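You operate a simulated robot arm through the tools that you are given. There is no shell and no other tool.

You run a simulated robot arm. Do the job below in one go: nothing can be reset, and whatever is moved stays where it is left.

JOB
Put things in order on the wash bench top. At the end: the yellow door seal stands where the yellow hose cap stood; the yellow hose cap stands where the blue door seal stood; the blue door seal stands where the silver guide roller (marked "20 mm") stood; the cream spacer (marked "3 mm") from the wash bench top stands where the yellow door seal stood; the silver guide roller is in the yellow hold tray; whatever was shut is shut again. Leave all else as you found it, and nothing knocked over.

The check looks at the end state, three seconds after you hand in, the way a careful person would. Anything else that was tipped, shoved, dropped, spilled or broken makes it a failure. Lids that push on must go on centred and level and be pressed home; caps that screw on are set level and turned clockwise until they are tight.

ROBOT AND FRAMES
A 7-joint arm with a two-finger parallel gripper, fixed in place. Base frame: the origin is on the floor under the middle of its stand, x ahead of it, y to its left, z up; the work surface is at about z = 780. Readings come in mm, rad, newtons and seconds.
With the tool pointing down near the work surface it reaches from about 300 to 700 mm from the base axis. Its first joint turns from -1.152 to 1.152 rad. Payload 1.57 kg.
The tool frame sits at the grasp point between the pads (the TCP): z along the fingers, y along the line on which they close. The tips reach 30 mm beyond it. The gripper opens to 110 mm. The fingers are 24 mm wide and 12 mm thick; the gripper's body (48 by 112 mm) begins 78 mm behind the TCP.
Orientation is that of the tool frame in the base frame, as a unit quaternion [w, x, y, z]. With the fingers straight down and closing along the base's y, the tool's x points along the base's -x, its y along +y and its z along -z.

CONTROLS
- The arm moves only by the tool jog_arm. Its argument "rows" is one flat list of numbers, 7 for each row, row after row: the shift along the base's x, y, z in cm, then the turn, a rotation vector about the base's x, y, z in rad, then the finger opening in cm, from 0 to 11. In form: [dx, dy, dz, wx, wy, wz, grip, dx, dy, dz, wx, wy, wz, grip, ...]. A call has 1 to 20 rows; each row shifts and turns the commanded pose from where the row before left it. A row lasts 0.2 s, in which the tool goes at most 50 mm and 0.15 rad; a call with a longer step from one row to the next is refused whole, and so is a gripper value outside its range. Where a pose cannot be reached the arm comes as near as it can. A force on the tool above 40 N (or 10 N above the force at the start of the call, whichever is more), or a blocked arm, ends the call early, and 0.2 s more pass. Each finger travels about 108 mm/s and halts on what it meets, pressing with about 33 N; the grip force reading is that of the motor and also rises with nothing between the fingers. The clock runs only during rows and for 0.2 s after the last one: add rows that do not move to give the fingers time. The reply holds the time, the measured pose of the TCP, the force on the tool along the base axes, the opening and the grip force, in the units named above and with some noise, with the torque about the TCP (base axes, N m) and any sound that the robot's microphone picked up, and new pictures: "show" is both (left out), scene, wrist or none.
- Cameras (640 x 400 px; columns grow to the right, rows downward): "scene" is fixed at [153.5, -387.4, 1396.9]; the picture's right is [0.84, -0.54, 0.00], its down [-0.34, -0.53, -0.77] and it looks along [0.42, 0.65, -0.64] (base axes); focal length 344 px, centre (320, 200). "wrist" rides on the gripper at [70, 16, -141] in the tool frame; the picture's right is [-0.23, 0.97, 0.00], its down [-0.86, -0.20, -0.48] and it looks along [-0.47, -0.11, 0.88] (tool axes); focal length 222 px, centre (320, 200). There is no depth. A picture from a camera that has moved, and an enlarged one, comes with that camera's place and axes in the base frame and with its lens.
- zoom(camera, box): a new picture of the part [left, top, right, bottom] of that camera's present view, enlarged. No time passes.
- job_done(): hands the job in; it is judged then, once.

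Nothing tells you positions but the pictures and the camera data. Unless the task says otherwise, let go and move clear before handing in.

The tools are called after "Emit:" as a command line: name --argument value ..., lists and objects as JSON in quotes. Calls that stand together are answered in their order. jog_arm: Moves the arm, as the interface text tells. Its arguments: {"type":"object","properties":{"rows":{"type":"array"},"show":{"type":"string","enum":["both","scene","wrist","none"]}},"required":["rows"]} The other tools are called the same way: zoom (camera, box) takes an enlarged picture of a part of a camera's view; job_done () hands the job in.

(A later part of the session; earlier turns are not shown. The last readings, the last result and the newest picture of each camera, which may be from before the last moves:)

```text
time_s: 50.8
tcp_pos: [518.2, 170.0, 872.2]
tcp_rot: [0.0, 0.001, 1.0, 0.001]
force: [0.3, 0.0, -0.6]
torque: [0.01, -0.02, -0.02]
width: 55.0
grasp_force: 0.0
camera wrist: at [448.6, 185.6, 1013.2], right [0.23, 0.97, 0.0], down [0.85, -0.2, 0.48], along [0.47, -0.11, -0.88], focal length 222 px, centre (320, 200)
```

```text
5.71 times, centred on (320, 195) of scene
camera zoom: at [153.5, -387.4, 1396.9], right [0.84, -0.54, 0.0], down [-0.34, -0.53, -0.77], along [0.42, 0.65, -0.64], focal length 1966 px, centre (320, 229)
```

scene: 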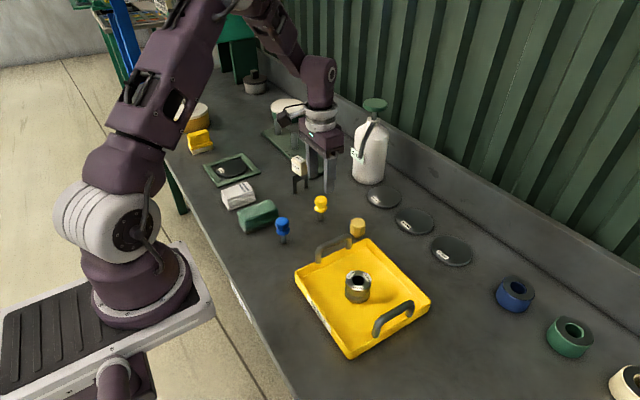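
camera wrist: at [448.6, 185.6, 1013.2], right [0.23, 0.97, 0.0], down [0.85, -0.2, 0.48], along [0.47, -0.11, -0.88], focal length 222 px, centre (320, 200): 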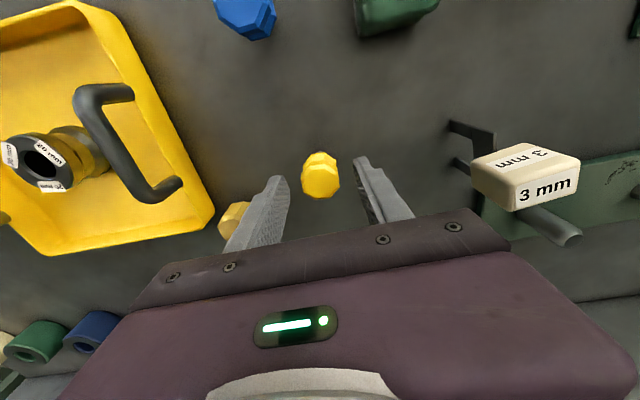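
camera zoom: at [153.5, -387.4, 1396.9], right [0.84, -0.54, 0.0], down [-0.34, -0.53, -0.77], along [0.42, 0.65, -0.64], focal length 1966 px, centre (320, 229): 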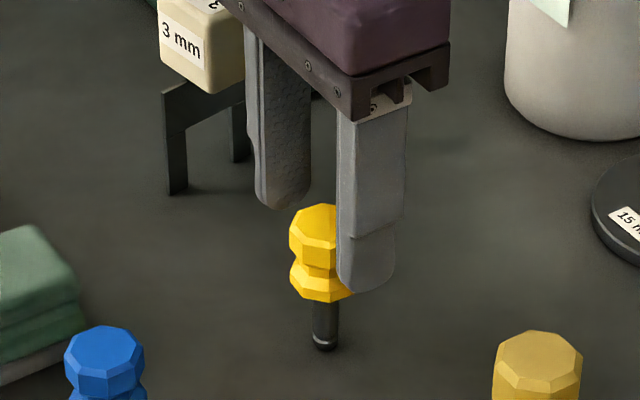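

Emit:
jog_arm --rows '[0.08, 0, -1, 0, 0, 0, 5.0, 0, 0, -1, 0, 0, 0, 5.0, 0, 0, -0.4, 0, 0, 0, 5.0, 0, 0, 0, 0, 0, 0, 5.0, 0, 0, 0, 0, 0, 0, 5.0]' --show "wrist"

Emit:
zoom --camera "wrist" --box '[260, 150, 380, 230]'

Emit:
zoom --camera "scene" --box '[270, 160, 370, 230]'

```text
time_s: 52.0
tcp_pos: [519.1, 170.0, 849.0]
tcp_rot: [0.001, 0.0, 1.0, 0.001]
force: [-0.2, 0.2, -0.3]
torque: [-0.01, -0.02, -0.01]
width: 50.1
grasp_force: 0.0
camera wrist: at [448.4, 186.2, 989.7], right [0.23, 0.97, 0.0], down [0.85, -0.2, 0.48], along [0.47, -0.11, -0.88], focal length 222 px, centre (320, 200)
```

wrist: 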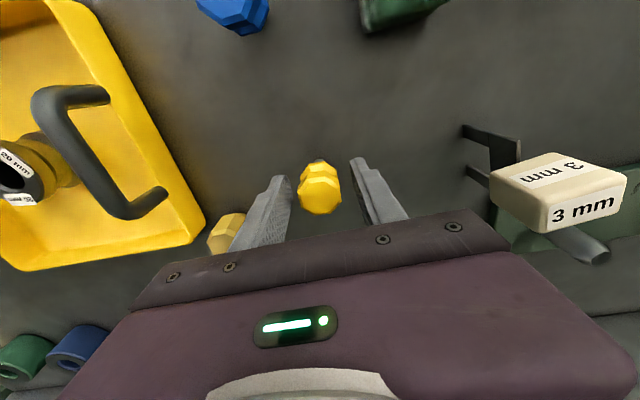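

```text
5.00 times, centred on (320, 190) of wrist
camera zoom: at [448.4, 186.2, 989.7], right [0.23, 0.97, 0.0], down [0.85, -0.2, 0.48], along [0.47, -0.11, -0.88], focal length 1111 px, centre (320, 250)
```

zoom: 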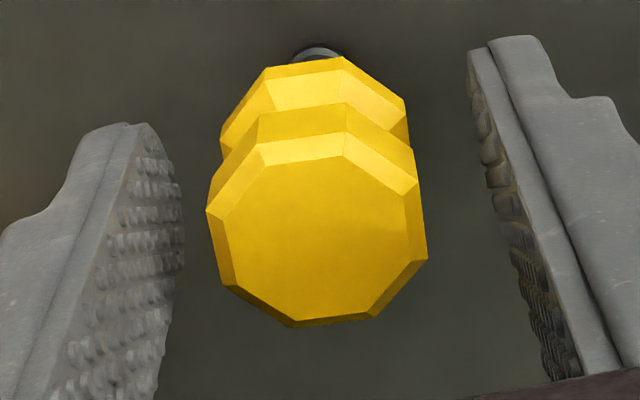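

```text
5.71 times, centred on (320, 195) of scene
camera zoom: at [153.5, -387.4, 1396.9], right [0.84, -0.54, 0.0], down [-0.34, -0.53, -0.77], along [0.42, 0.65, -0.64], focal length 1966 px, centre (320, 229)
```

zoom: 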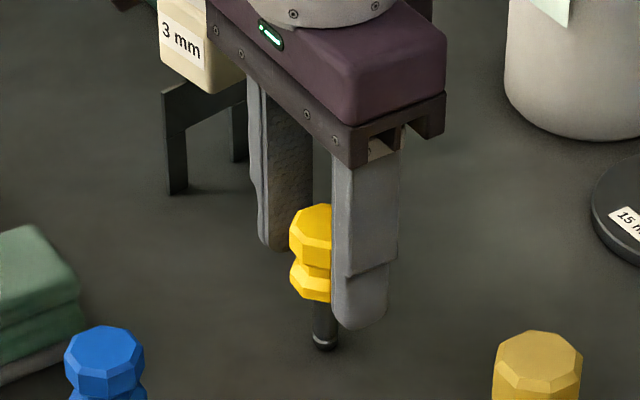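

Emit:
jog_arm --rows '[0, -0.04, 0, 0, 0, 0, 4.4, 0, 0, 0, 0, 0, 0, 3.9, 0, 0, 0, 0, 0, 0, 3.6, 0, 0, 0, 0, 0, 0, 3.4, 0, 0, 0, 0, 0, 0, 3.2, 0, 0, 0, 0, 0, 0, 3.0, 0, 0, 0, 0, 0, 0, 2.7, 0, 0, 0, 0, 0, 0, 2.4, 0, 0, 0, 0, 0, 0, 2.0]' --show "wrist"

Emit:
zoom --camera "wrist" --box '[260, 150, 380, 230]'

Emit:
zoom --camera "scene" --box '[270, 160, 370, 230]'

```text
time_s: 54.0
tcp_pos: [518.7, 169.5, 848.9]
tcp_rot: [0.001, 0.001, 1.0, -0.002]
force: [-0.3, -0.3, 0.9]
torque: [0.03, -0.04, -0.01]
width: 31.9
grasp_force: 33.2
camera wrist: at [448.2, 186.0, 990.0], right [0.23, 0.97, 0.0], down [0.85, -0.2, 0.48], along [0.47, -0.11, -0.88], focal length 222 px, centre (320, 200)
```

wrist: 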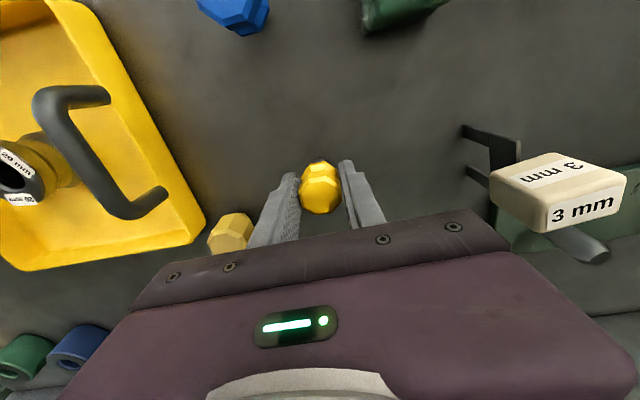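

```text
5.00 times, centred on (320, 190) of wrist
camera zoom: at [448.2, 186.0, 990.0], right [0.23, 0.97, 0.0], down [0.85, -0.2, 0.48], along [0.47, -0.11, -0.88], focal length 1111 px, centre (320, 250)
```

zoom: 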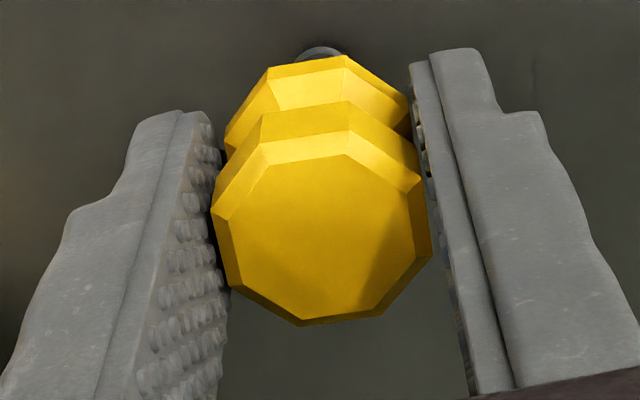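

```text
5.71 times, centred on (320, 195) of scene
camera zoom: at [153.5, -387.4, 1396.9], right [0.84, -0.54, 0.0], down [-0.34, -0.53, -0.77], along [0.42, 0.65, -0.64], focal length 1966 px, centre (320, 229)
```

zoom: 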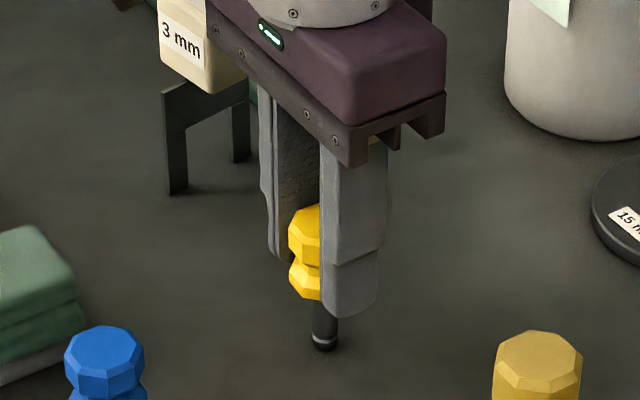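

The yellow seal is held squarely; its spot is about (518.5,169.6). I'll lift high over the spacer and carry it to the cap's old spot at (476,410).

Emit:
jog_arm --rows '[0, 0, 0.5, 0, 0, 0, 2.0, 0, 0, 1.5, 0, 0, 0, 2.0, 0, 0, 3.5, 0, 0, 0, 2.0, 0, 0, 4, 0, 0, 0, 2.0, 0, 0, 4.1, 0, 0, 0, 2.0, -0.44, 2.5, 0, 0, 0, 0, 2.0, -0.7, 4, 0, 0, 0, 0, 2.0, -0.7, 4, 0, 0, 0, 0, 2.0, -0.7, 4, 0, 0, 0, 0, 2.0, -0.7, 4, 0, 0, 0, 0, 2.0, -0.62, 3.5, 0, 0, 0, 0, 2.0, -0.36, 2.0, 0, 0, 0, 0, 2.0, 0, 0, 0, 0, 0, 0, 2.0, 0, 0, 0, 0, 0, 0, 2.0]' --show "both"

```text
time_s: 57.0
tcp_pos: [475.9, 410.0, 986.8]
tcp_rot: [0.0, 0.0, 1.0, 0.0]
force: [-0.1, -0.3, -0.6]
torque: [-0.01, 0.05, 0.02]
width: 31.3
grasp_force: 32.8
camera wrist: at [406.3, 425.1, 1127.5], right [0.23, 0.97, 0.0], down [0.85, -0.2, 0.48], along [0.47, -0.11, -0.88], focal length 222 px, centre (320, 200)
```

scene: 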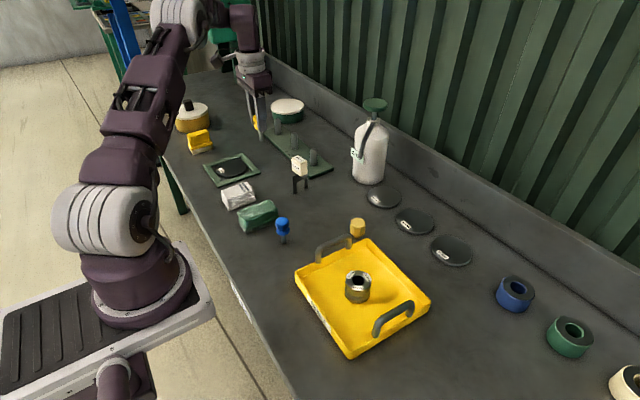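
wrist: 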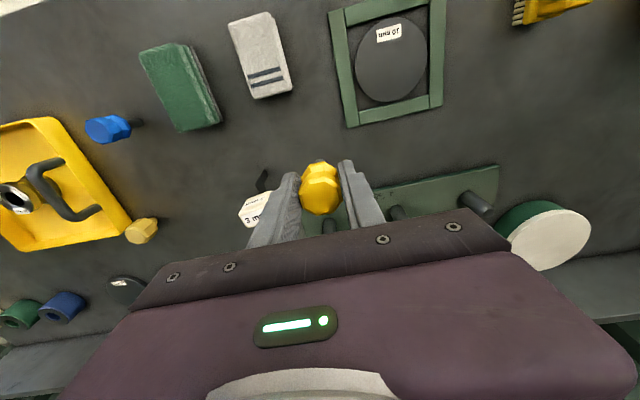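

Emit:
jog_arm --rows '[-0.03, 0.09, -3, 0, 0, 0, 2.0, 0, 0, -4, 0, 0, 0, 2.0, 0, 0, -3.5, 0, 0, 0, 2.0, 0, 0, -1.8, 0, 0, 0, 2.0, 0, 0, -0.6, 0, 0, 0, 2.0, 0, 0, 0, 0, 0, 0, 2.0, 0, 0, 0, 0, 0, 0, 2.0]' --show "both"

Emit:
zoom --camera "scene" --box '[225, 130, 315, 200]'

```text
time_s: 58.6
tcp_pos: [476.6, 411.4, 854.3]
tcp_rot: [0.001, 0.001, 1.0, 0.0]
force: [-0.5, -0.6, -1.3]
torque: [0.01, 0.0, -0.01]
width: 31.2
grasp_force: 32.9
camera wrist: at [406.7, 427.1, 996.2], right [0.23, 0.97, 0.0], down [0.85, -0.2, 0.48], along [0.47, -0.11, -0.88], focal length 222 px, centre (320, 200)
```

scene: 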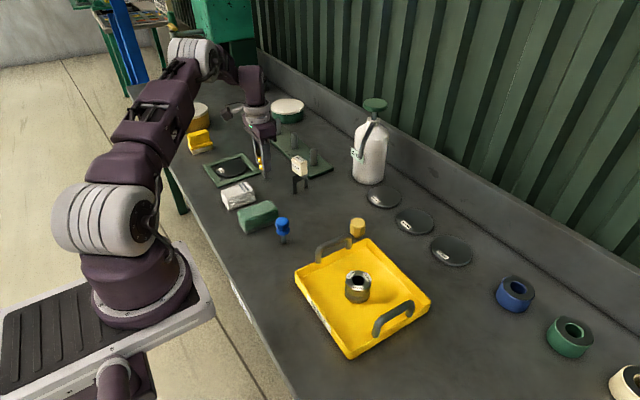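
wrist: 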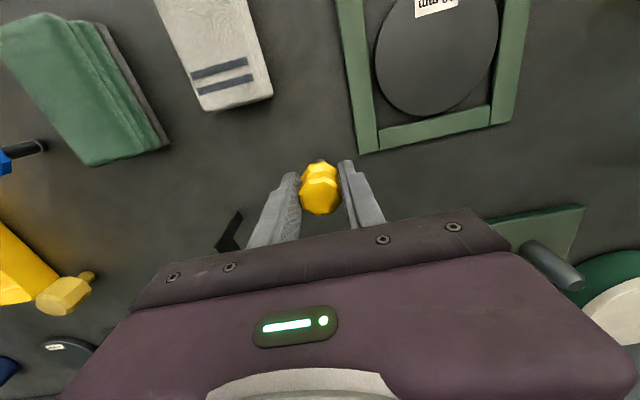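

```text
5.71 times, centred on (270, 165) of scene
camera zoom: at [153.5, -387.4, 1396.9], right [0.84, -0.54, 0.0], down [-0.34, -0.53, -0.77], along [0.42, 0.65, -0.64], focal length 1966 px, centre (606, 400)
```

zoom: 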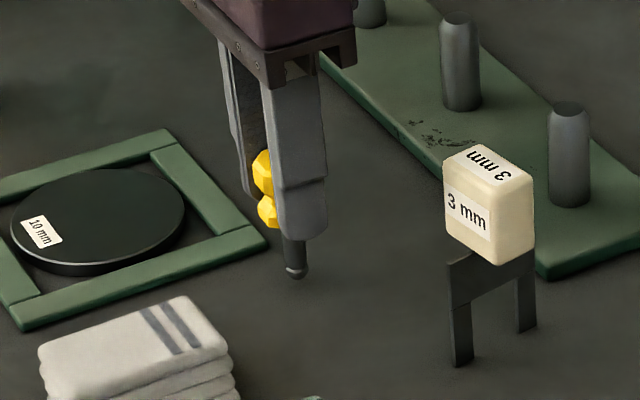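

Emit:
jog_arm --rows '[-0.06, -0.1, -0.2, 0, 0, 0, 2.0, 0, 0, -0.25, 0, 0, 0, 2.0, 0, 0, 0, 0, 0, 0, 2.0]' --show "none"

Emit:
jog_arm --rows '[0, 0, -0.07, 0, 0, 0, 2.0, 0, 0, 0, 0, 0, 0, 2.0]' --show "none"

Emit:
jog_arm --rows '[0, 0, -0.05, 0, 0, 0, 2.0, 0, 0, 0, 0, 0, 0, 2.0]' --show "wrist"

```text
time_s: 59.4
tcp_pos: [475.4, 410.0, 852.1]
tcp_rot: [0.001, 0.0, 1.0, 0.0]
force: [0.7, 0.4, -1.4]
torque: [0.02, -0.01, 0.02]
width: 31.3
grasp_force: 32.5
```

```text
time_s: 60.0
tcp_pos: [476.2, 409.2, 849.2]
tcp_rot: [0.0, 0.0, 1.0, -0.001]
force: [-1.0, 1.0, -0.4]
torque: [-0.03, -0.01, 0.0]
width: 31.5
grasp_force: 33.2
```

```text
time_s: 60.6
tcp_pos: [475.1, 409.9, 850.6]
tcp_rot: [0.001, 0.001, 1.0, 0.0]
force: [0.0, 0.7, -0.8]
torque: [-0.03, 0.0, -0.01]
width: 31.5
grasp_force: 33.1
camera wrist: at [405.7, 425.6, 991.2], right [0.23, 0.97, 0.0], down [0.85, -0.2, 0.48], along [0.47, -0.11, -0.88], focal length 222 px, centre (320, 200)
```

wrist: 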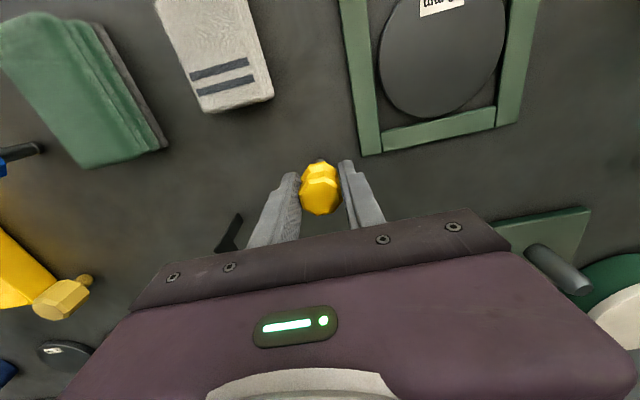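

Emit:
jog_arm --rows '[0, 0, -0.06, 0, 0, 0, 2.0, 0, 0, 0, 0, 0, 0, 2.0]' --show "none"

Emit:
jog_arm --rows '[0, 0, -0.05, 0, 0, 0, 2.0, 0, 0, 0, 0, 0, 0, 2.0]' --show "none"

Emit:
jog_arm --rows '[0, 0, -0.03, 0, 0, 0, 2.0, 0, 0, 0, 0, 0, 0, 2.0]' --show "wrist"

```text
time_s: 61.2
tcp_pos: [475.3, 409.0, 851.1]
tcp_rot: [0.001, 0.001, 1.0, 0.0]
force: [0.2, -0.8, -0.4]
torque: [0.0, -0.01, -0.01]
width: 31.4
grasp_force: 33.3
```

```text
time_s: 61.8
tcp_pos: [474.3, 409.3, 849.9]
tcp_rot: [0.001, 0.002, 1.0, 0.0]
force: [-0.5, 0.2, -1.1]
torque: [-0.03, -0.01, 0.03]
width: 31.3
grasp_force: 32.9
```

```text
time_s: 62.4
tcp_pos: [475.6, 409.0, 849.8]
tcp_rot: [0.001, 0.001, 1.0, 0.0]
force: [-1.8, -1.3, 4.1]
torque: [-0.1, 0.09, -0.05]
width: 31.3
grasp_force: 32.6
camera wrist: at [405.3, 425.3, 990.0], right [0.23, 0.97, 0.0], down [0.85, -0.2, 0.48], along [0.47, -0.11, -0.88], focal length 222 px, centre (320, 200)
```

wrist: 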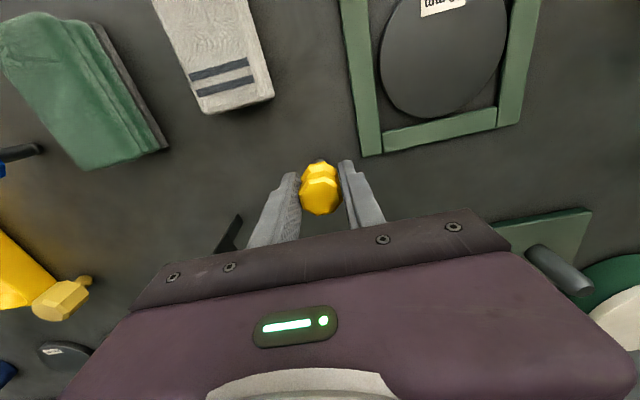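

Contact is felt at the same height as the pick, within a millimetre of the cap's old spot. Opening slowly.

Emit:
jog_arm --rows '[0, 0, 0, 0, 0, 0, 3.1, 0, 0, 0, 0, 0, 0, 3.3, 0, 0, 0, 0, 0, 0, 3.6, 0, 0, 0, 0, 0, 0, 4.2, 0, 0, 0, 0, 0, 0, 5.0, 0, 0, 0, 0, 0, 0, 5.0]' --show "wrist"

Emit:
zoom --camera "wrist" --box '[260, 150, 380, 230]'

Emit:
zoom --camera "scene" --box '[225, 130, 315, 200]'

```text
time_s: 63.8
tcp_pos: [474.4, 409.6, 850.4]
tcp_rot: [0.001, 0.0, 1.0, 0.0]
force: [0.5, 0.6, 0.1]
torque: [0.01, 0.01, 0.0]
width: 50.2
grasp_force: 0.0
camera wrist: at [405.3, 425.3, 989.8], right [0.23, 0.97, 0.0], down [0.85, -0.2, 0.48], along [0.47, -0.11, -0.88], focal length 222 px, centre (320, 200)
```

wrist: 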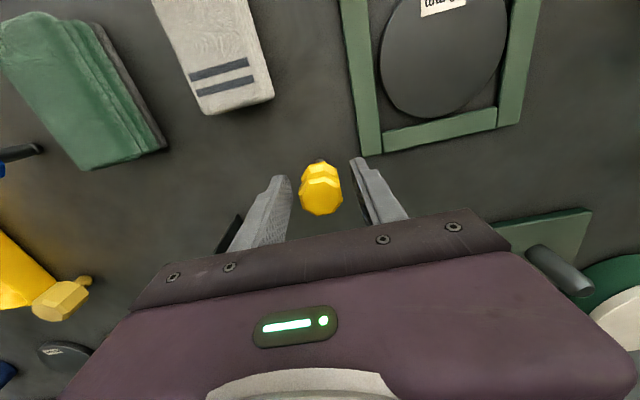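

```text
5.00 times, centred on (320, 190) of wrist
camera zoom: at [405.3, 425.3, 989.8], right [0.23, 0.97, 0.0], down [0.85, -0.2, 0.48], along [0.47, -0.11, -0.88], focal length 1111 px, centre (320, 250)
```

zoom: 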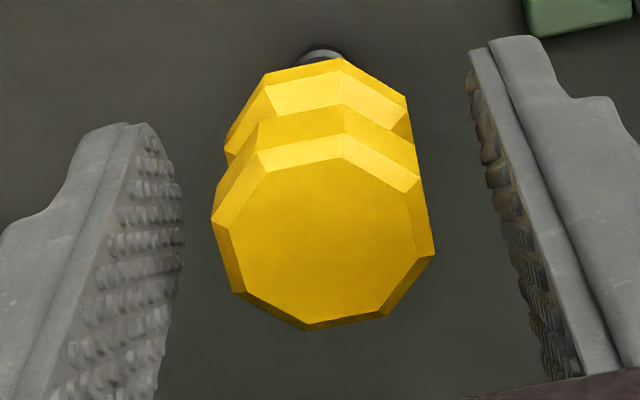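

```text
5.71 times, centred on (270, 165) of scene
camera zoom: at [153.5, -387.4, 1396.9], right [0.84, -0.54, 0.0], down [-0.34, -0.53, -0.77], along [0.42, 0.65, -0.64], focal length 1966 px, centre (606, 400)
```

zoom: 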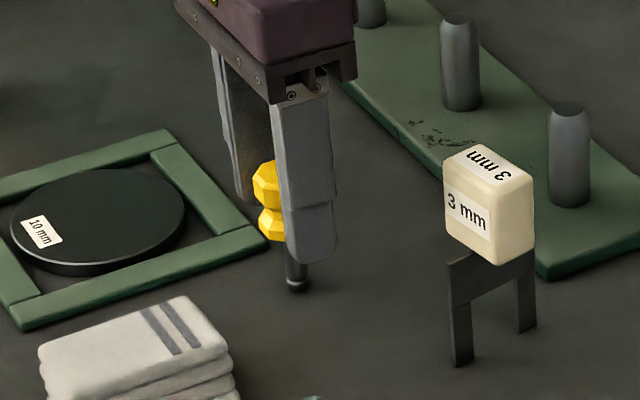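

The yellow seal stands on the cap's old spot. Next the spacer: I'll rise and hover over it at about (535,308).

Emit:
jog_arm --rows '[0, 0, 1, 0, 0, 0, 5.0, 0, 0, 2.5, 0, 0, 0, 5.0, 0, 0, 4, 0, 0, 0, 5.0, 0, 0, 4.0, 0, 0, 0, 6.0, 0.9, -1.5, 0, 0, 0, 0, 7, 1.8, -3, 0, 0, 0, 0, 7, 1.8, -3.2, 0, 0, 0, 0, 7, 1.4, -2.4, 0, 0, 0, 0, 7, 0, 0, 0, 0, 0, 0, 7, 0, 0, 0, 0, 0, 0, 7]' --show "both"

Emit:
zoom --camera "wrist" --box '[260, 100, 380, 200]'

Emit:
zoom --camera "scene" --box '[250, 130, 350, 200]'

```text
time_s: 66.0
tcp_pos: [533.7, 312.0, 964.9]
tcp_rot: [0.0, 0.002, 1.0, 0.001]
force: [-1.1, -0.2, -0.6]
torque: [-0.02, 0.01, -0.02]
width: 70.0
grasp_force: 0.1
camera wrist: at [463.5, 327.2, 1105.5], right [0.23, 0.97, 0.0], down [0.85, -0.2, 0.48], along [0.47, -0.11, -0.88], focal length 222 px, centre (320, 200)
```

scene: 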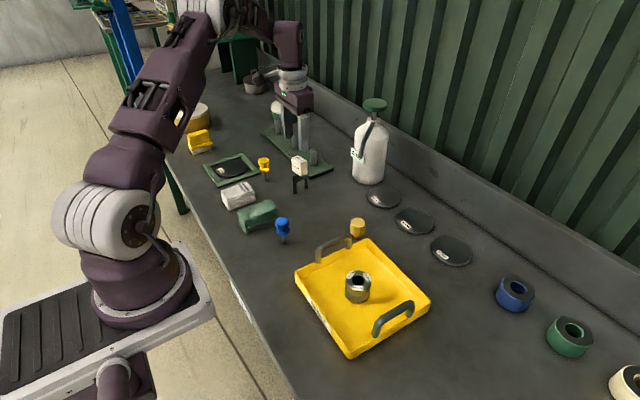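
wrist: 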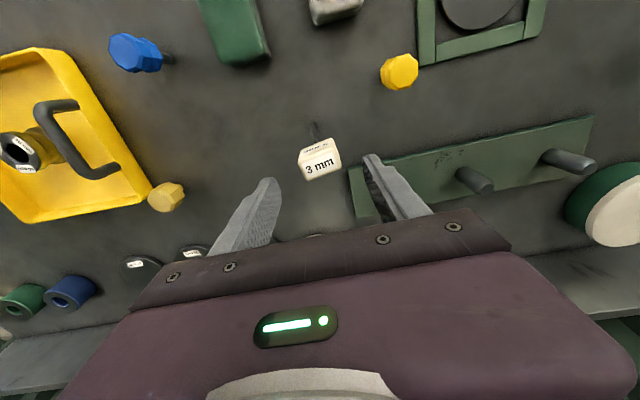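

```text
4.00 times, centred on (320, 150) of wrist
camera zoom: at [463.5, 327.2, 1105.5], right [0.23, 0.97, 0.0], down [0.85, -0.2, 0.48], along [0.47, -0.11, -0.88], focal length 888 px, centre (320, 400)
```

zoom: 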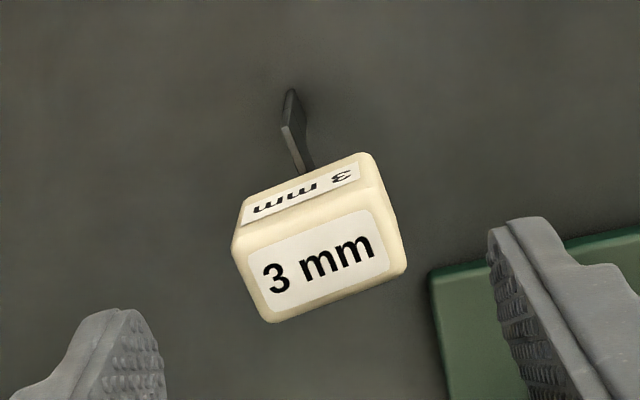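

```text
5.71 times, centred on (300, 165) of scene
camera zoom: at [153.5, -387.4, 1396.9], right [0.84, -0.54, 0.0], down [-0.34, -0.53, -0.77], along [0.42, 0.65, -0.64], focal length 1966 px, centre (434, 400)
```

zoom: 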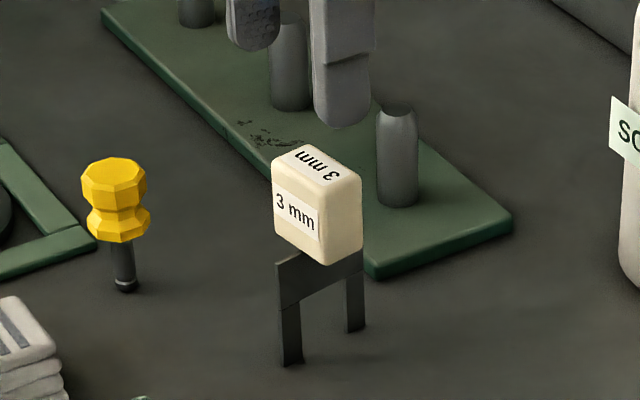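

The spacer is a block about 24 × 37 × 48 mm on a thin fork, top near z=890, centred near (537,310) and yawed about 8°. I'll turn the gripper to match its yaw and come lower to check.

Emit:
jog_arm --rows '[0.2, -0.08, -1, 0, 0, 0.065, 7, 0.18, -0.08, -1, 0, 0, 0.065, 7, 0, 0, -1, 0, 0, 0, 7, 0, 0, 0, 0, 0, 0, 7, 0, 0, 0, 0, 0, 0, 7]' --show "wrist"

Emit:
zoom --camera "wrist" --box '[250, 110, 390, 200]'

Emit:
zoom --camera "scene" --box '[260, 130, 340, 200]'

```text
time_s: 67.2
tcp_pos: [537.0, 308.5, 933.8]
tcp_rot: [0.001, -0.064, 0.998, 0.001]
force: [-0.4, -0.1, -0.6]
torque: [-0.02, -0.02, -0.02]
width: 69.9
grasp_force: 0.0
camera wrist: at [465.8, 315.5, 1074.7], right [0.1, 0.99, 0.0], down [0.87, -0.09, 0.48], along [0.48, -0.05, -0.88], focal length 222 px, centre (320, 200)
```

wrist: 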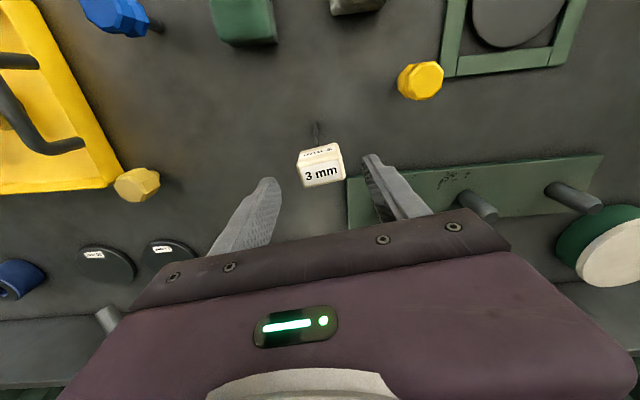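

```text
4.44 times, centred on (320, 155) of wrist
camera zoom: at [465.8, 315.5, 1074.7], right [0.1, 0.99, 0.0], down [0.87, -0.09, 0.48], along [0.48, -0.05, -0.88], focal length 987 px, centre (320, 400)
```

zoom: 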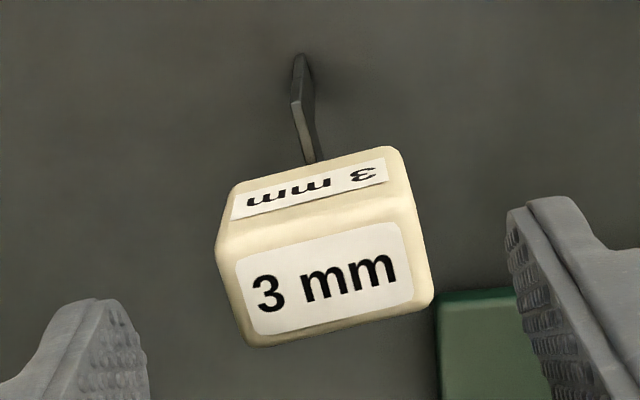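

```text
5.71 times, centred on (300, 165) of scene
camera zoom: at [153.5, -387.4, 1396.9], right [0.84, -0.54, 0.0], down [-0.34, -0.53, -0.77], along [0.42, 0.65, -0.64], focal length 1966 px, centre (434, 400)
```

zoom: 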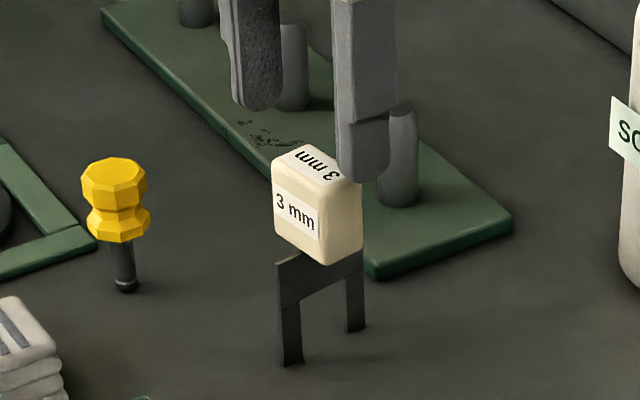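

Emit:
zoom --camera "scene" --box '[290, 170, 320, 196]'

Emit:
zoom --camera "wrist" --box '[300, 110, 340, 160]'

```text
15.38 times, centred on (305, 183) of scene
camera zoom: at [153.5, -387.4, 1396.9], right [0.84, -0.54, 0.0], down [-0.34, -0.53, -0.77], along [0.42, 0.65, -0.64], focal length 5294 px, centre (551, 462)
```

zoom: 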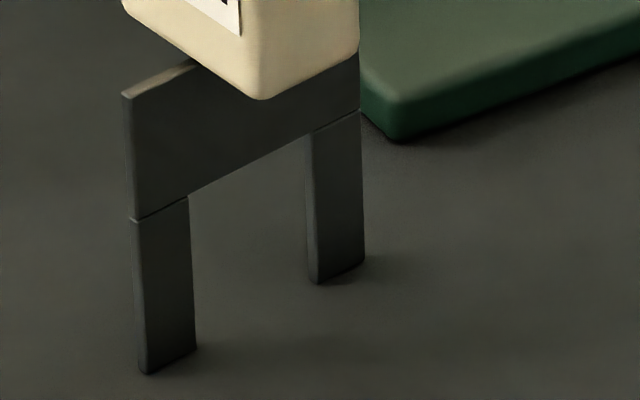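

```text
8.00 times, centred on (320, 135) of wrist
camera zoom: at [465.8, 315.5, 1074.7], right [0.1, 0.99, 0.0], down [0.87, -0.09, 0.48], along [0.48, -0.05, -0.88], focal length 1777 px, centre (320, 720)
```

zoom: 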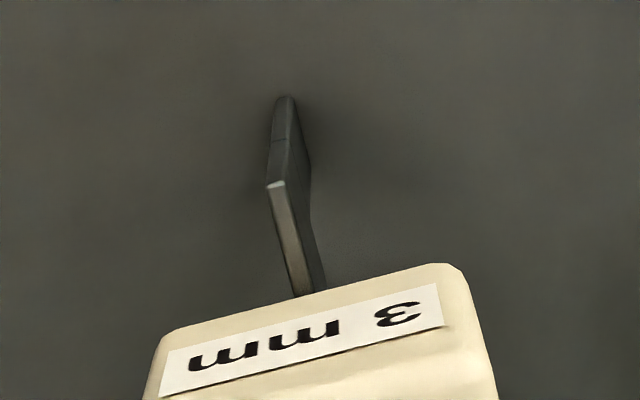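

The fork is only about 3 mm thick, so this needs exact centring. I'll make a small correction and descend in stages.

Emit:
jog_arm --rows '[0.13, 0.09, -1, 0, 0, 0.015, 6.5, 0, 0, -1, 0, 0, 0, 6.0, 0, 0, -1, 0, 0, 0, 6.0, 0, 0, 0, 0, 0, 0, 6.0, 0, 0, 0, 0, 0, 0, 6.0]' --show "wrist"

Emit:
zoom --camera "wrist" --box '[250, 140, 390, 230]'

Emit:
zoom --camera "scene" --box '[260, 130, 340, 200]'

```text
time_s: 68.4
tcp_pos: [539.5, 307.7, 903.4]
tcp_rot: [0.002, -0.071, 0.997, 0.0]
force: [0.5, -0.3, 0.2]
torque: [-0.02, 0.0, -0.01]
width: 60.0
grasp_force: 0.1
camera wrist: at [468.0, 314.1, 1044.9], right [0.09, 1.0, 0.0], down [0.87, -0.08, 0.48], along [0.48, -0.04, -0.88], focal length 222 px, centre (320, 200)
```

wrist: 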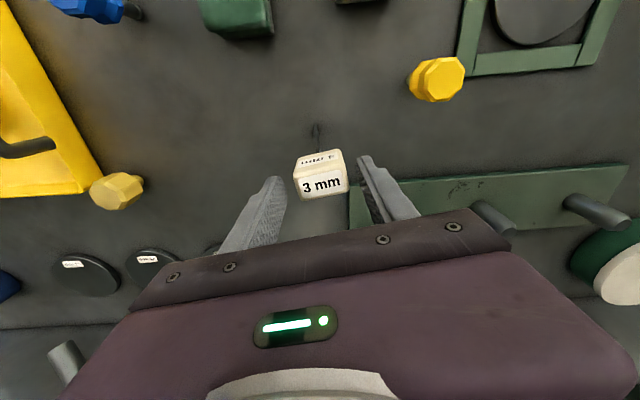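

```text
4.44 times, centred on (320, 185) of wrist
camera zoom: at [468.0, 314.1, 1044.9], right [0.09, 1.0, 0.0], down [0.87, -0.08, 0.48], along [0.48, -0.04, -0.88], focal length 987 px, centre (320, 267)
```

zoom: 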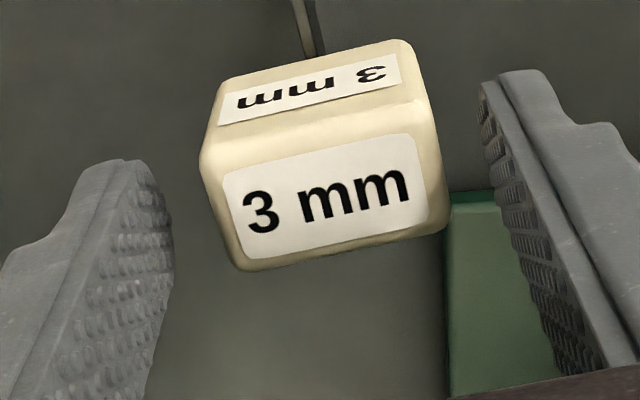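

```text
5.71 times, centred on (300, 165) of scene
camera zoom: at [153.5, -387.4, 1396.9], right [0.84, -0.54, 0.0], down [-0.34, -0.53, -0.77], along [0.42, 0.65, -0.64], focal length 1966 px, centre (434, 400)
```

zoom: 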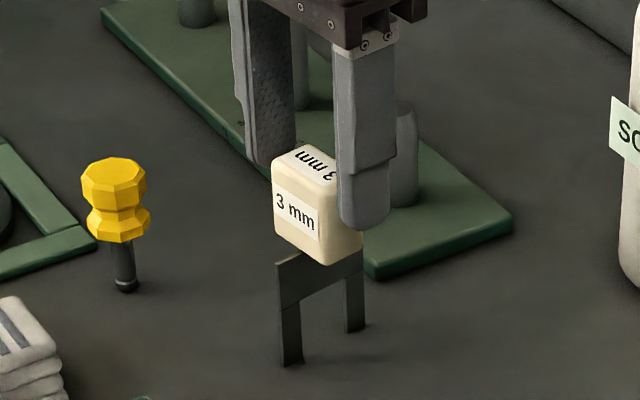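

Emit:
jog_arm --rows '[-0.06, 0.03, -1, 0, 0, 0.015, 6.0, 0, 0, -1.2, 0, 0, 0, 5.5, 0, 0, -1.2, 0, 0, 0, 5.0, 0, 0, 0, 0, 0, 0, 5.0, 0, 0, 0, 0, 0, 0, 5.0]' --show "wrist"

Emit:
zoom --camera "wrist" --box '[250, 160, 390, 250]'

Emit:
zoom --camera "scene" --box '[260, 130, 340, 200]'

```text
time_s: 69.6
tcp_pos: [539.1, 308.0, 869.2]
tcp_rot: [0.0, -0.079, 0.997, 0.001]
force: [0.0, -0.5, -0.3]
torque: [0.0, 0.0, -0.02]
width: 50.1
grasp_force: 0.0
camera wrist: at [467.2, 312.6, 1009.6], right [0.07, 1.0, 0.0], down [0.88, -0.06, 0.48], along [0.48, -0.03, -0.88], focal length 222 px, centre (320, 200)
```

wrist: 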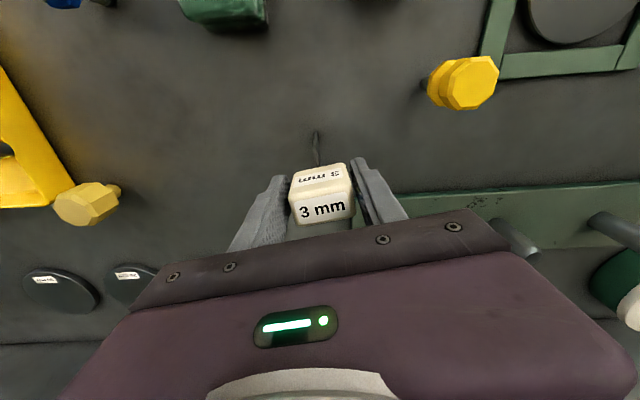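

```text
4.44 times, centred on (320, 205) of wrist
camera zoom: at [467.2, 312.6, 1009.6], right [0.07, 1.0, 0.0], down [0.88, -0.06, 0.48], along [0.48, -0.03, -0.88], focal length 987 px, centre (320, 178)
```

zoom: 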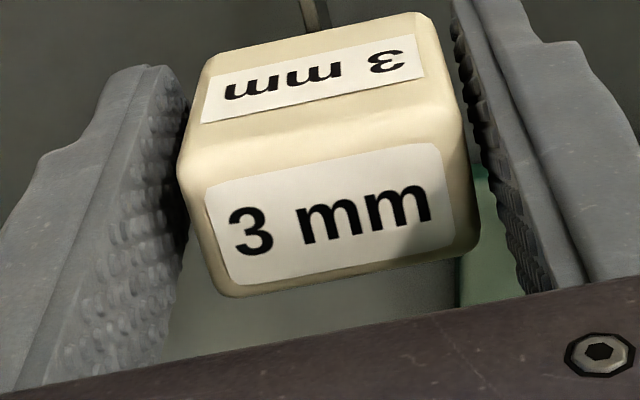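

```text
5.71 times, centred on (300, 165) of scene
camera zoom: at [153.5, -387.4, 1396.9], right [0.84, -0.54, 0.0], down [-0.34, -0.53, -0.77], along [0.42, 0.65, -0.64], focal length 1966 px, centre (434, 400)
```

zoom: 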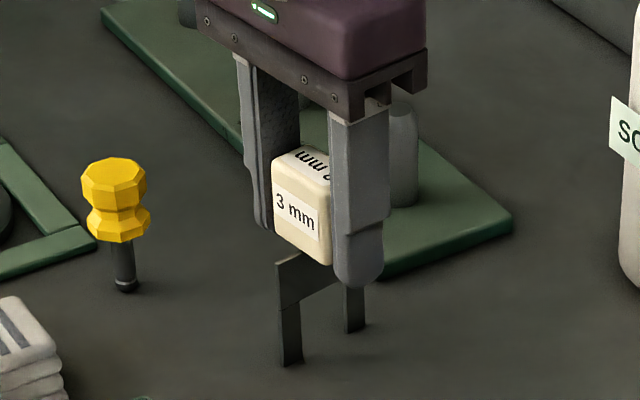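

The pads are aligned in yaw, but the block sits about 1.3 mm toward +y of centre. I'll shift slightly and recheck before closing.

Emit:
jog_arm --rows '[-0.02, 0.13, 0, 0, 0, 0, 5.0, 0, 0, 0, 0, 0, 0, 5.0, 0, 0, 0, 0, 0, 0, 5.0]' --show "wrist"

Emit:
zoom --camera "wrist" --box '[250, 160, 390, 250]'

```text
time_s: 70.4
tcp_pos: [538.1, 309.2, 869.6]
tcp_rot: [0.001, -0.08, 0.997, -0.001]
force: [0.0, -0.2, 0.5]
torque: [-0.03, -0.01, 0.03]
width: 49.9
grasp_force: 0.0
camera wrist: at [467.3, 314.1, 1010.2], right [0.07, 1.0, 0.0], down [0.88, -0.06, 0.48], along [0.48, -0.03, -0.88], focal length 222 px, centre (320, 200)
```

wrist: 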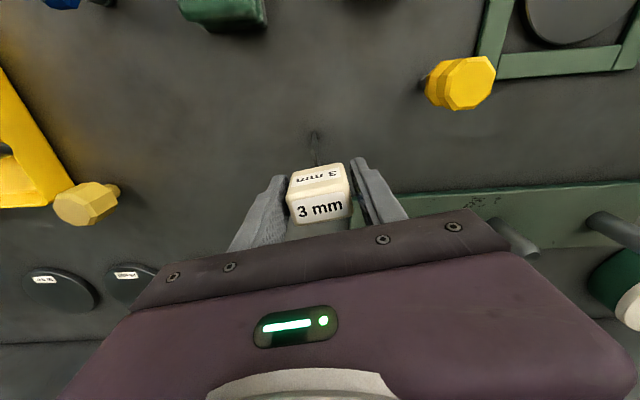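

```text
4.44 times, centred on (320, 205) of wrist
camera zoom: at [467.3, 314.1, 1010.2], right [0.07, 1.0, 0.0], down [0.88, -0.06, 0.48], along [0.48, -0.03, -0.88], focal length 987 px, centre (320, 178)
```

zoom: 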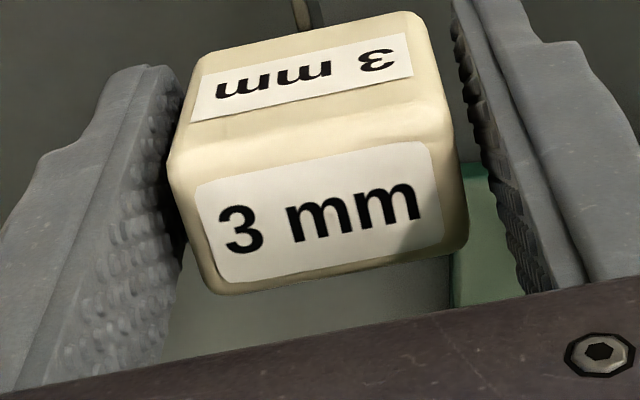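

Now centred within about 0.2 mm. I'll close in small steps.

Emit:
jog_arm --rows '[0, 0, 0, 0, 0, 0, 4.5, 0, 0, 0, 0, 0, 0, 4.3, 0, 0, 0, 0, 0, 0, 4.2, 0, 0, 0, 0, 0, 0, 4.1, 0, 0, 0, 0, 0, 0, 4.0, 0, 0, 0, 0, 0, 0, 3.9, 0, 0, 0, 0, 0, 0, 3.8, 0, 0, 0, 0, 0, 0, 3.7, 0, 0, 0, 0, 0, 0, 3.6, 0, 0, 0, 0, 0, 0, 3.5, 0, 0, 0, 0, 0, 0, 3.2, 0, 0, 0, 0, 0, 0, 2.8, 0, 0, 0, 0, 0, 0, 2.5]' --show "wrist"

Emit:
zoom --camera "wrist" --box '[250, 160, 390, 250]'

Emit:
zoom --camera "scene" --box '[260, 130, 340, 200]'

```text
time_s: 73.2
tcp_pos: [539.4, 309.3, 869.2]
tcp_rot: [0.001, -0.079, 0.997, 0.0]
force: [1.9, -0.7, 0.2]
torque: [-0.02, 0.01, -0.01]
width: 41.4
grasp_force: 33.1
camera wrist: at [467.3, 314.1, 1010.3], right [0.07, 1.0, 0.0], down [0.88, -0.06, 0.48], along [0.48, -0.03, -0.88], focal length 222 px, centre (320, 200)
```

wrist: 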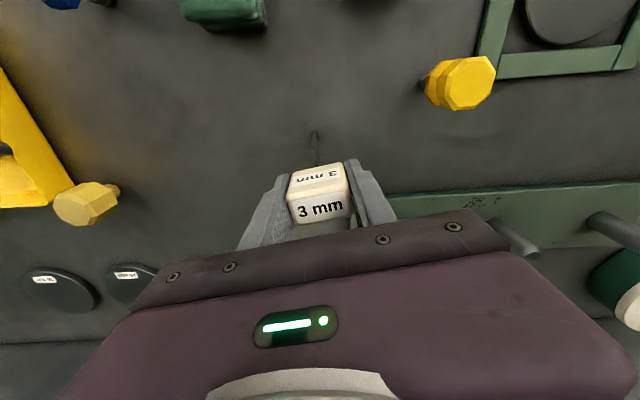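

```text
4.44 times, centred on (320, 205) of wrist
camera zoom: at [467.3, 314.1, 1010.3], right [0.07, 1.0, 0.0], down [0.88, -0.06, 0.48], along [0.48, -0.03, -0.88], focal length 987 px, centre (320, 178)
```

zoom: 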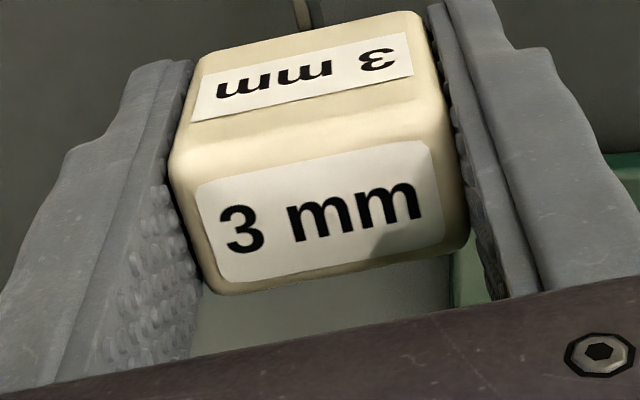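

```text
5.71 times, centred on (300, 165) of scene
camera zoom: at [153.5, -387.4, 1396.9], right [0.84, -0.54, 0.0], down [-0.34, -0.53, -0.77], along [0.42, 0.65, -0.64], focal length 1966 px, centre (434, 400)
```

zoom: 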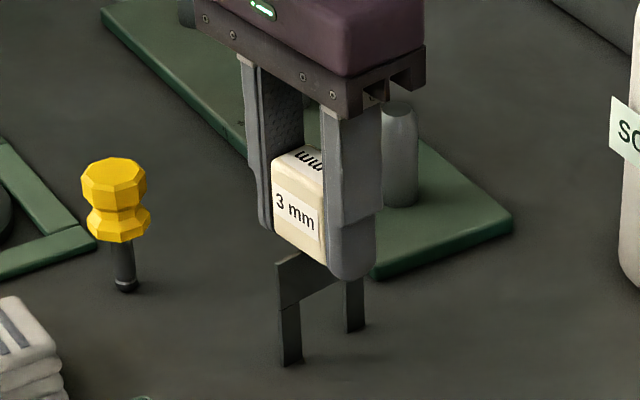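

The spacer is gripped flush at 41.4 mm with no visible shift. I'll lift it and carry it smoothly to the yellow seal's old spot at (518.7,169.7).

Emit:
jog_arm --rows '[0, 0, 0.3, 0, 0, 0, 2.5, 0, 0, 1.0, 0, 0, 0, 2.5, 0, 0, 2.0, 0, 0, 0, 2.5, 0, 0, 2.0, 0, 0, 0, 2.5, 0, 0, 0.7, 0, 0, 0, 2.5, -0.14, -1.0, 0, 0, 0, 0, 2.5, -0.28, -2.0, 0, 0, 0, 0, 2.5, -0.35, -2.5, 0, 0, 0, 0, 2.5, -0.35, -2.5, 0, 0, 0, 0, 2.5, -0.35, -2.5, 0, 0, 0, 0, 2.5, -0.28, -2.0, 0, 0, 0, 0, 2.5, -0.2, -1.2, 0, 0, 0, 0, 2.5, -0.02, -0.26, 0, 0, 0, 0, 2.5, 0, 0, 0, 0, 0, 0, 2.5, 0, 0, 0, 0, 0, 0, 2.5]' --show "both"

Emit:
zoom --camera "scene" --box '[280, 150, 380, 230]'

Emit:
zoom --camera "wrist" --box '[250, 160, 390, 250]'

```text
time_s: 76.4
tcp_pos: [519.4, 171.4, 929.7]
tcp_rot: [0.001, -0.08, 0.997, 0.001]
force: [0.8, -0.2, -0.4]
torque: [-0.04, -0.01, 0.05]
width: 41.5
grasp_force: 33.3
camera wrist: at [447.7, 175.1, 1070.5], right [0.07, 1.0, 0.0], down [0.88, -0.06, 0.48], along [0.48, -0.03, -0.88], focal length 222 px, centre (320, 200)
```

scene: 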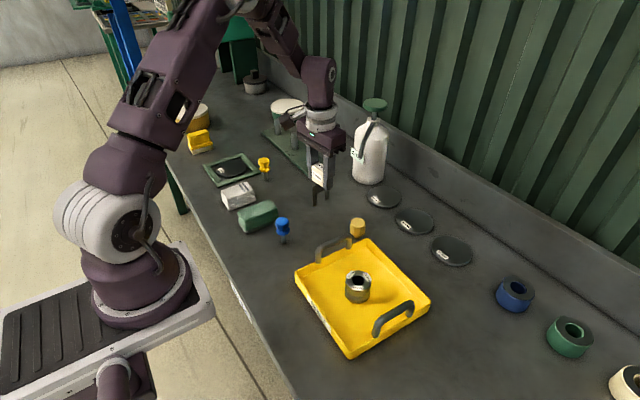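
wrist: 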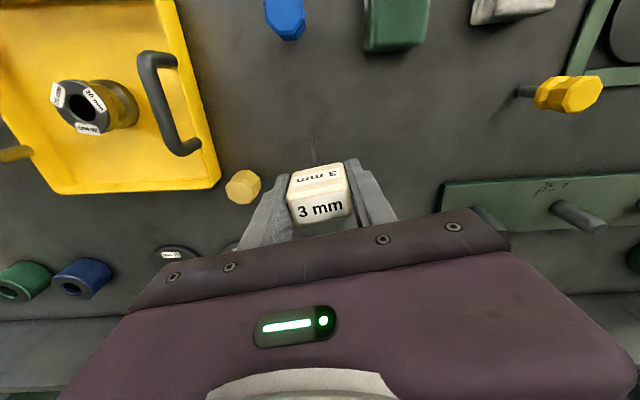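

```text
5.00 times, centred on (330, 190) of scene
camera zoom: at [153.5, -387.4, 1396.9], right [0.84, -0.54, 0.0], down [-0.34, -0.53, -0.77], along [0.42, 0.65, -0.64], focal length 1721 px, centre (270, 250)
```

zoom: 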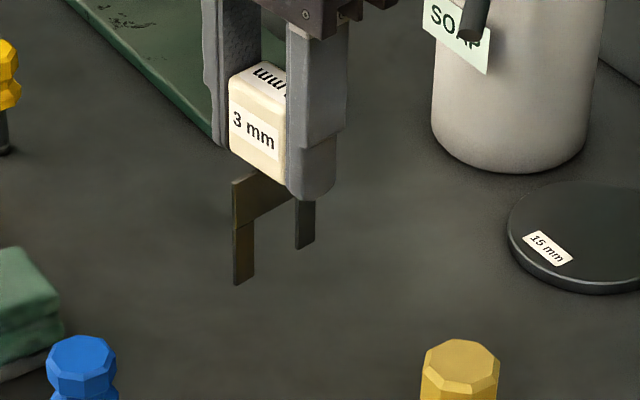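

```text
4.44 times, centred on (320, 205) of wrist
camera zoom: at [447.7, 175.1, 1070.5], right [0.07, 1.0, 0.0], down [0.88, -0.06, 0.48], along [0.48, -0.03, -0.88], focal length 987 px, centre (320, 178)
```

zoom: 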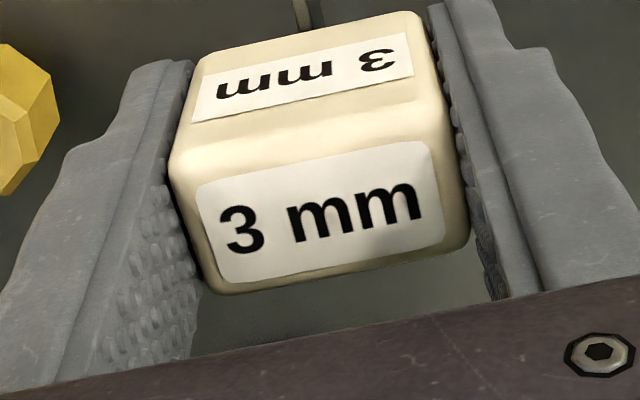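

Emit:
jog_arm --rows '[0, -0.05, -1.0, 0, 0, 0, 2.5, 0, 0, -2, 0, 0, 0, 2.5, 0, 0, -1.6, 0, 0, 0, 2.5, 0, 0, -0.7, 0, 0, 0, 2.5, 0, 0, 0, 0, 0, 0, 2.5, 0, 0, 0, 0, 0, 0, 2.5]' --show "both"

Emit:
zoom --camera "scene" --box '[280, 170, 380, 240]'

```text
time_s: 77.8
tcp_pos: [518.6, 169.6, 877.0]
tcp_rot: [0.001, -0.079, 0.997, 0.0]
force: [-2.0, 0.3, 0.0]
torque: [-0.01, -0.02, 0.0]
width: 41.4
grasp_force: 33.4
camera wrist: at [447.4, 173.8, 1017.4], right [0.07, 1.0, 0.0], down [0.88, -0.06, 0.48], along [0.48, -0.03, -0.88], focal length 222 px, centre (320, 200)
```

scene: 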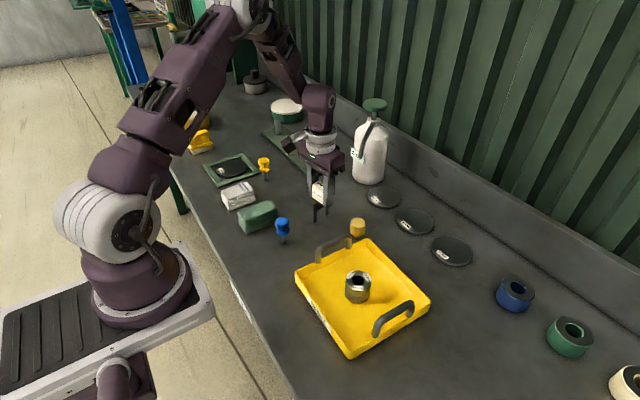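
wrist: 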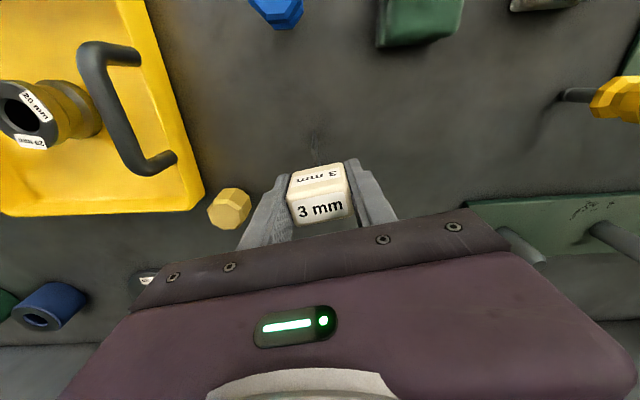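

```text
5.71 times, centred on (330, 205) of scene
camera zoom: at [153.5, -387.4, 1396.9], right [0.84, -0.54, 0.0], down [-0.34, -0.53, -0.77], along [0.42, 0.65, -0.64], focal length 1966 px, centre (263, 171)
```

zoom: 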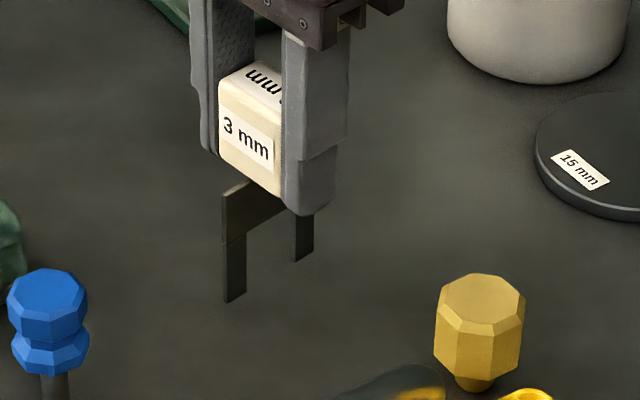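

Emit:
jog_arm --rows '[0, 0.05, -0.3, 0, 0, 0, 2.5, 0, 0, -0.25, 0, 0, 0, 2.5, 0, 0, 0, 0, 0, 0, 2.5]' --show "wrist"

Emit:
jog_arm --rows '[0, 0, -0.05, 0, 0, 0, 2.5, 0, 0, 0, 0, 0, 0, 2.5]' --show "none"

Emit:
jog_arm --rows '[0, 0, -0.05, 0, 0, 0, 2.5, 0, 0, 0, 0, 0, 0, 2.5]' --show "none"

```text
time_s: 78.6
tcp_pos: [518.1, 169.9, 872.2]
tcp_rot: [0.0, -0.08, 0.997, 0.0]
force: [1.0, -0.6, -2.0]
torque: [0.0, -0.01, 0.0]
width: 41.5
grasp_force: 32.9
camera wrist: at [447.1, 174.4, 1012.3], right [0.07, 1.0, 0.0], down [0.88, -0.06, 0.48], along [0.48, -0.03, -0.88], focal length 222 px, centre (320, 200)
```

wrist: 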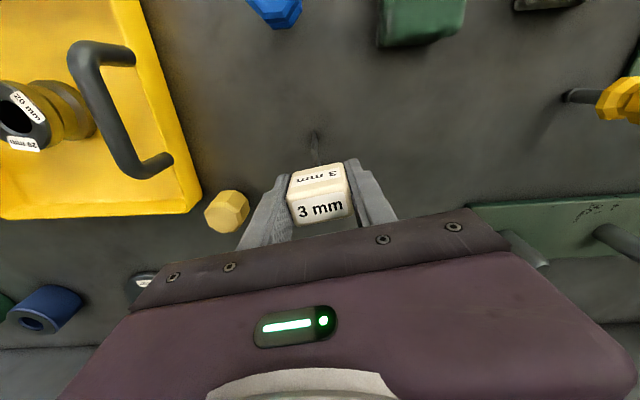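

```text
time_s: 79.2
tcp_pos: [519.4, 170.3, 871.2]
tcp_rot: [0.001, -0.079, 0.997, 0.0]
force: [0.2, -0.4, -1.0]
torque: [0.0, -0.01, 0.04]
width: 41.5
grasp_force: 32.7
```

```text
time_s: 79.8
tcp_pos: [517.8, 171.1, 870.4]
tcp_rot: [0.0, -0.08, 0.997, 0.0]
force: [0.6, -0.1, -0.4]
torque: [0.02, -0.01, -0.02]
width: 41.3
grasp_force: 32.9
```

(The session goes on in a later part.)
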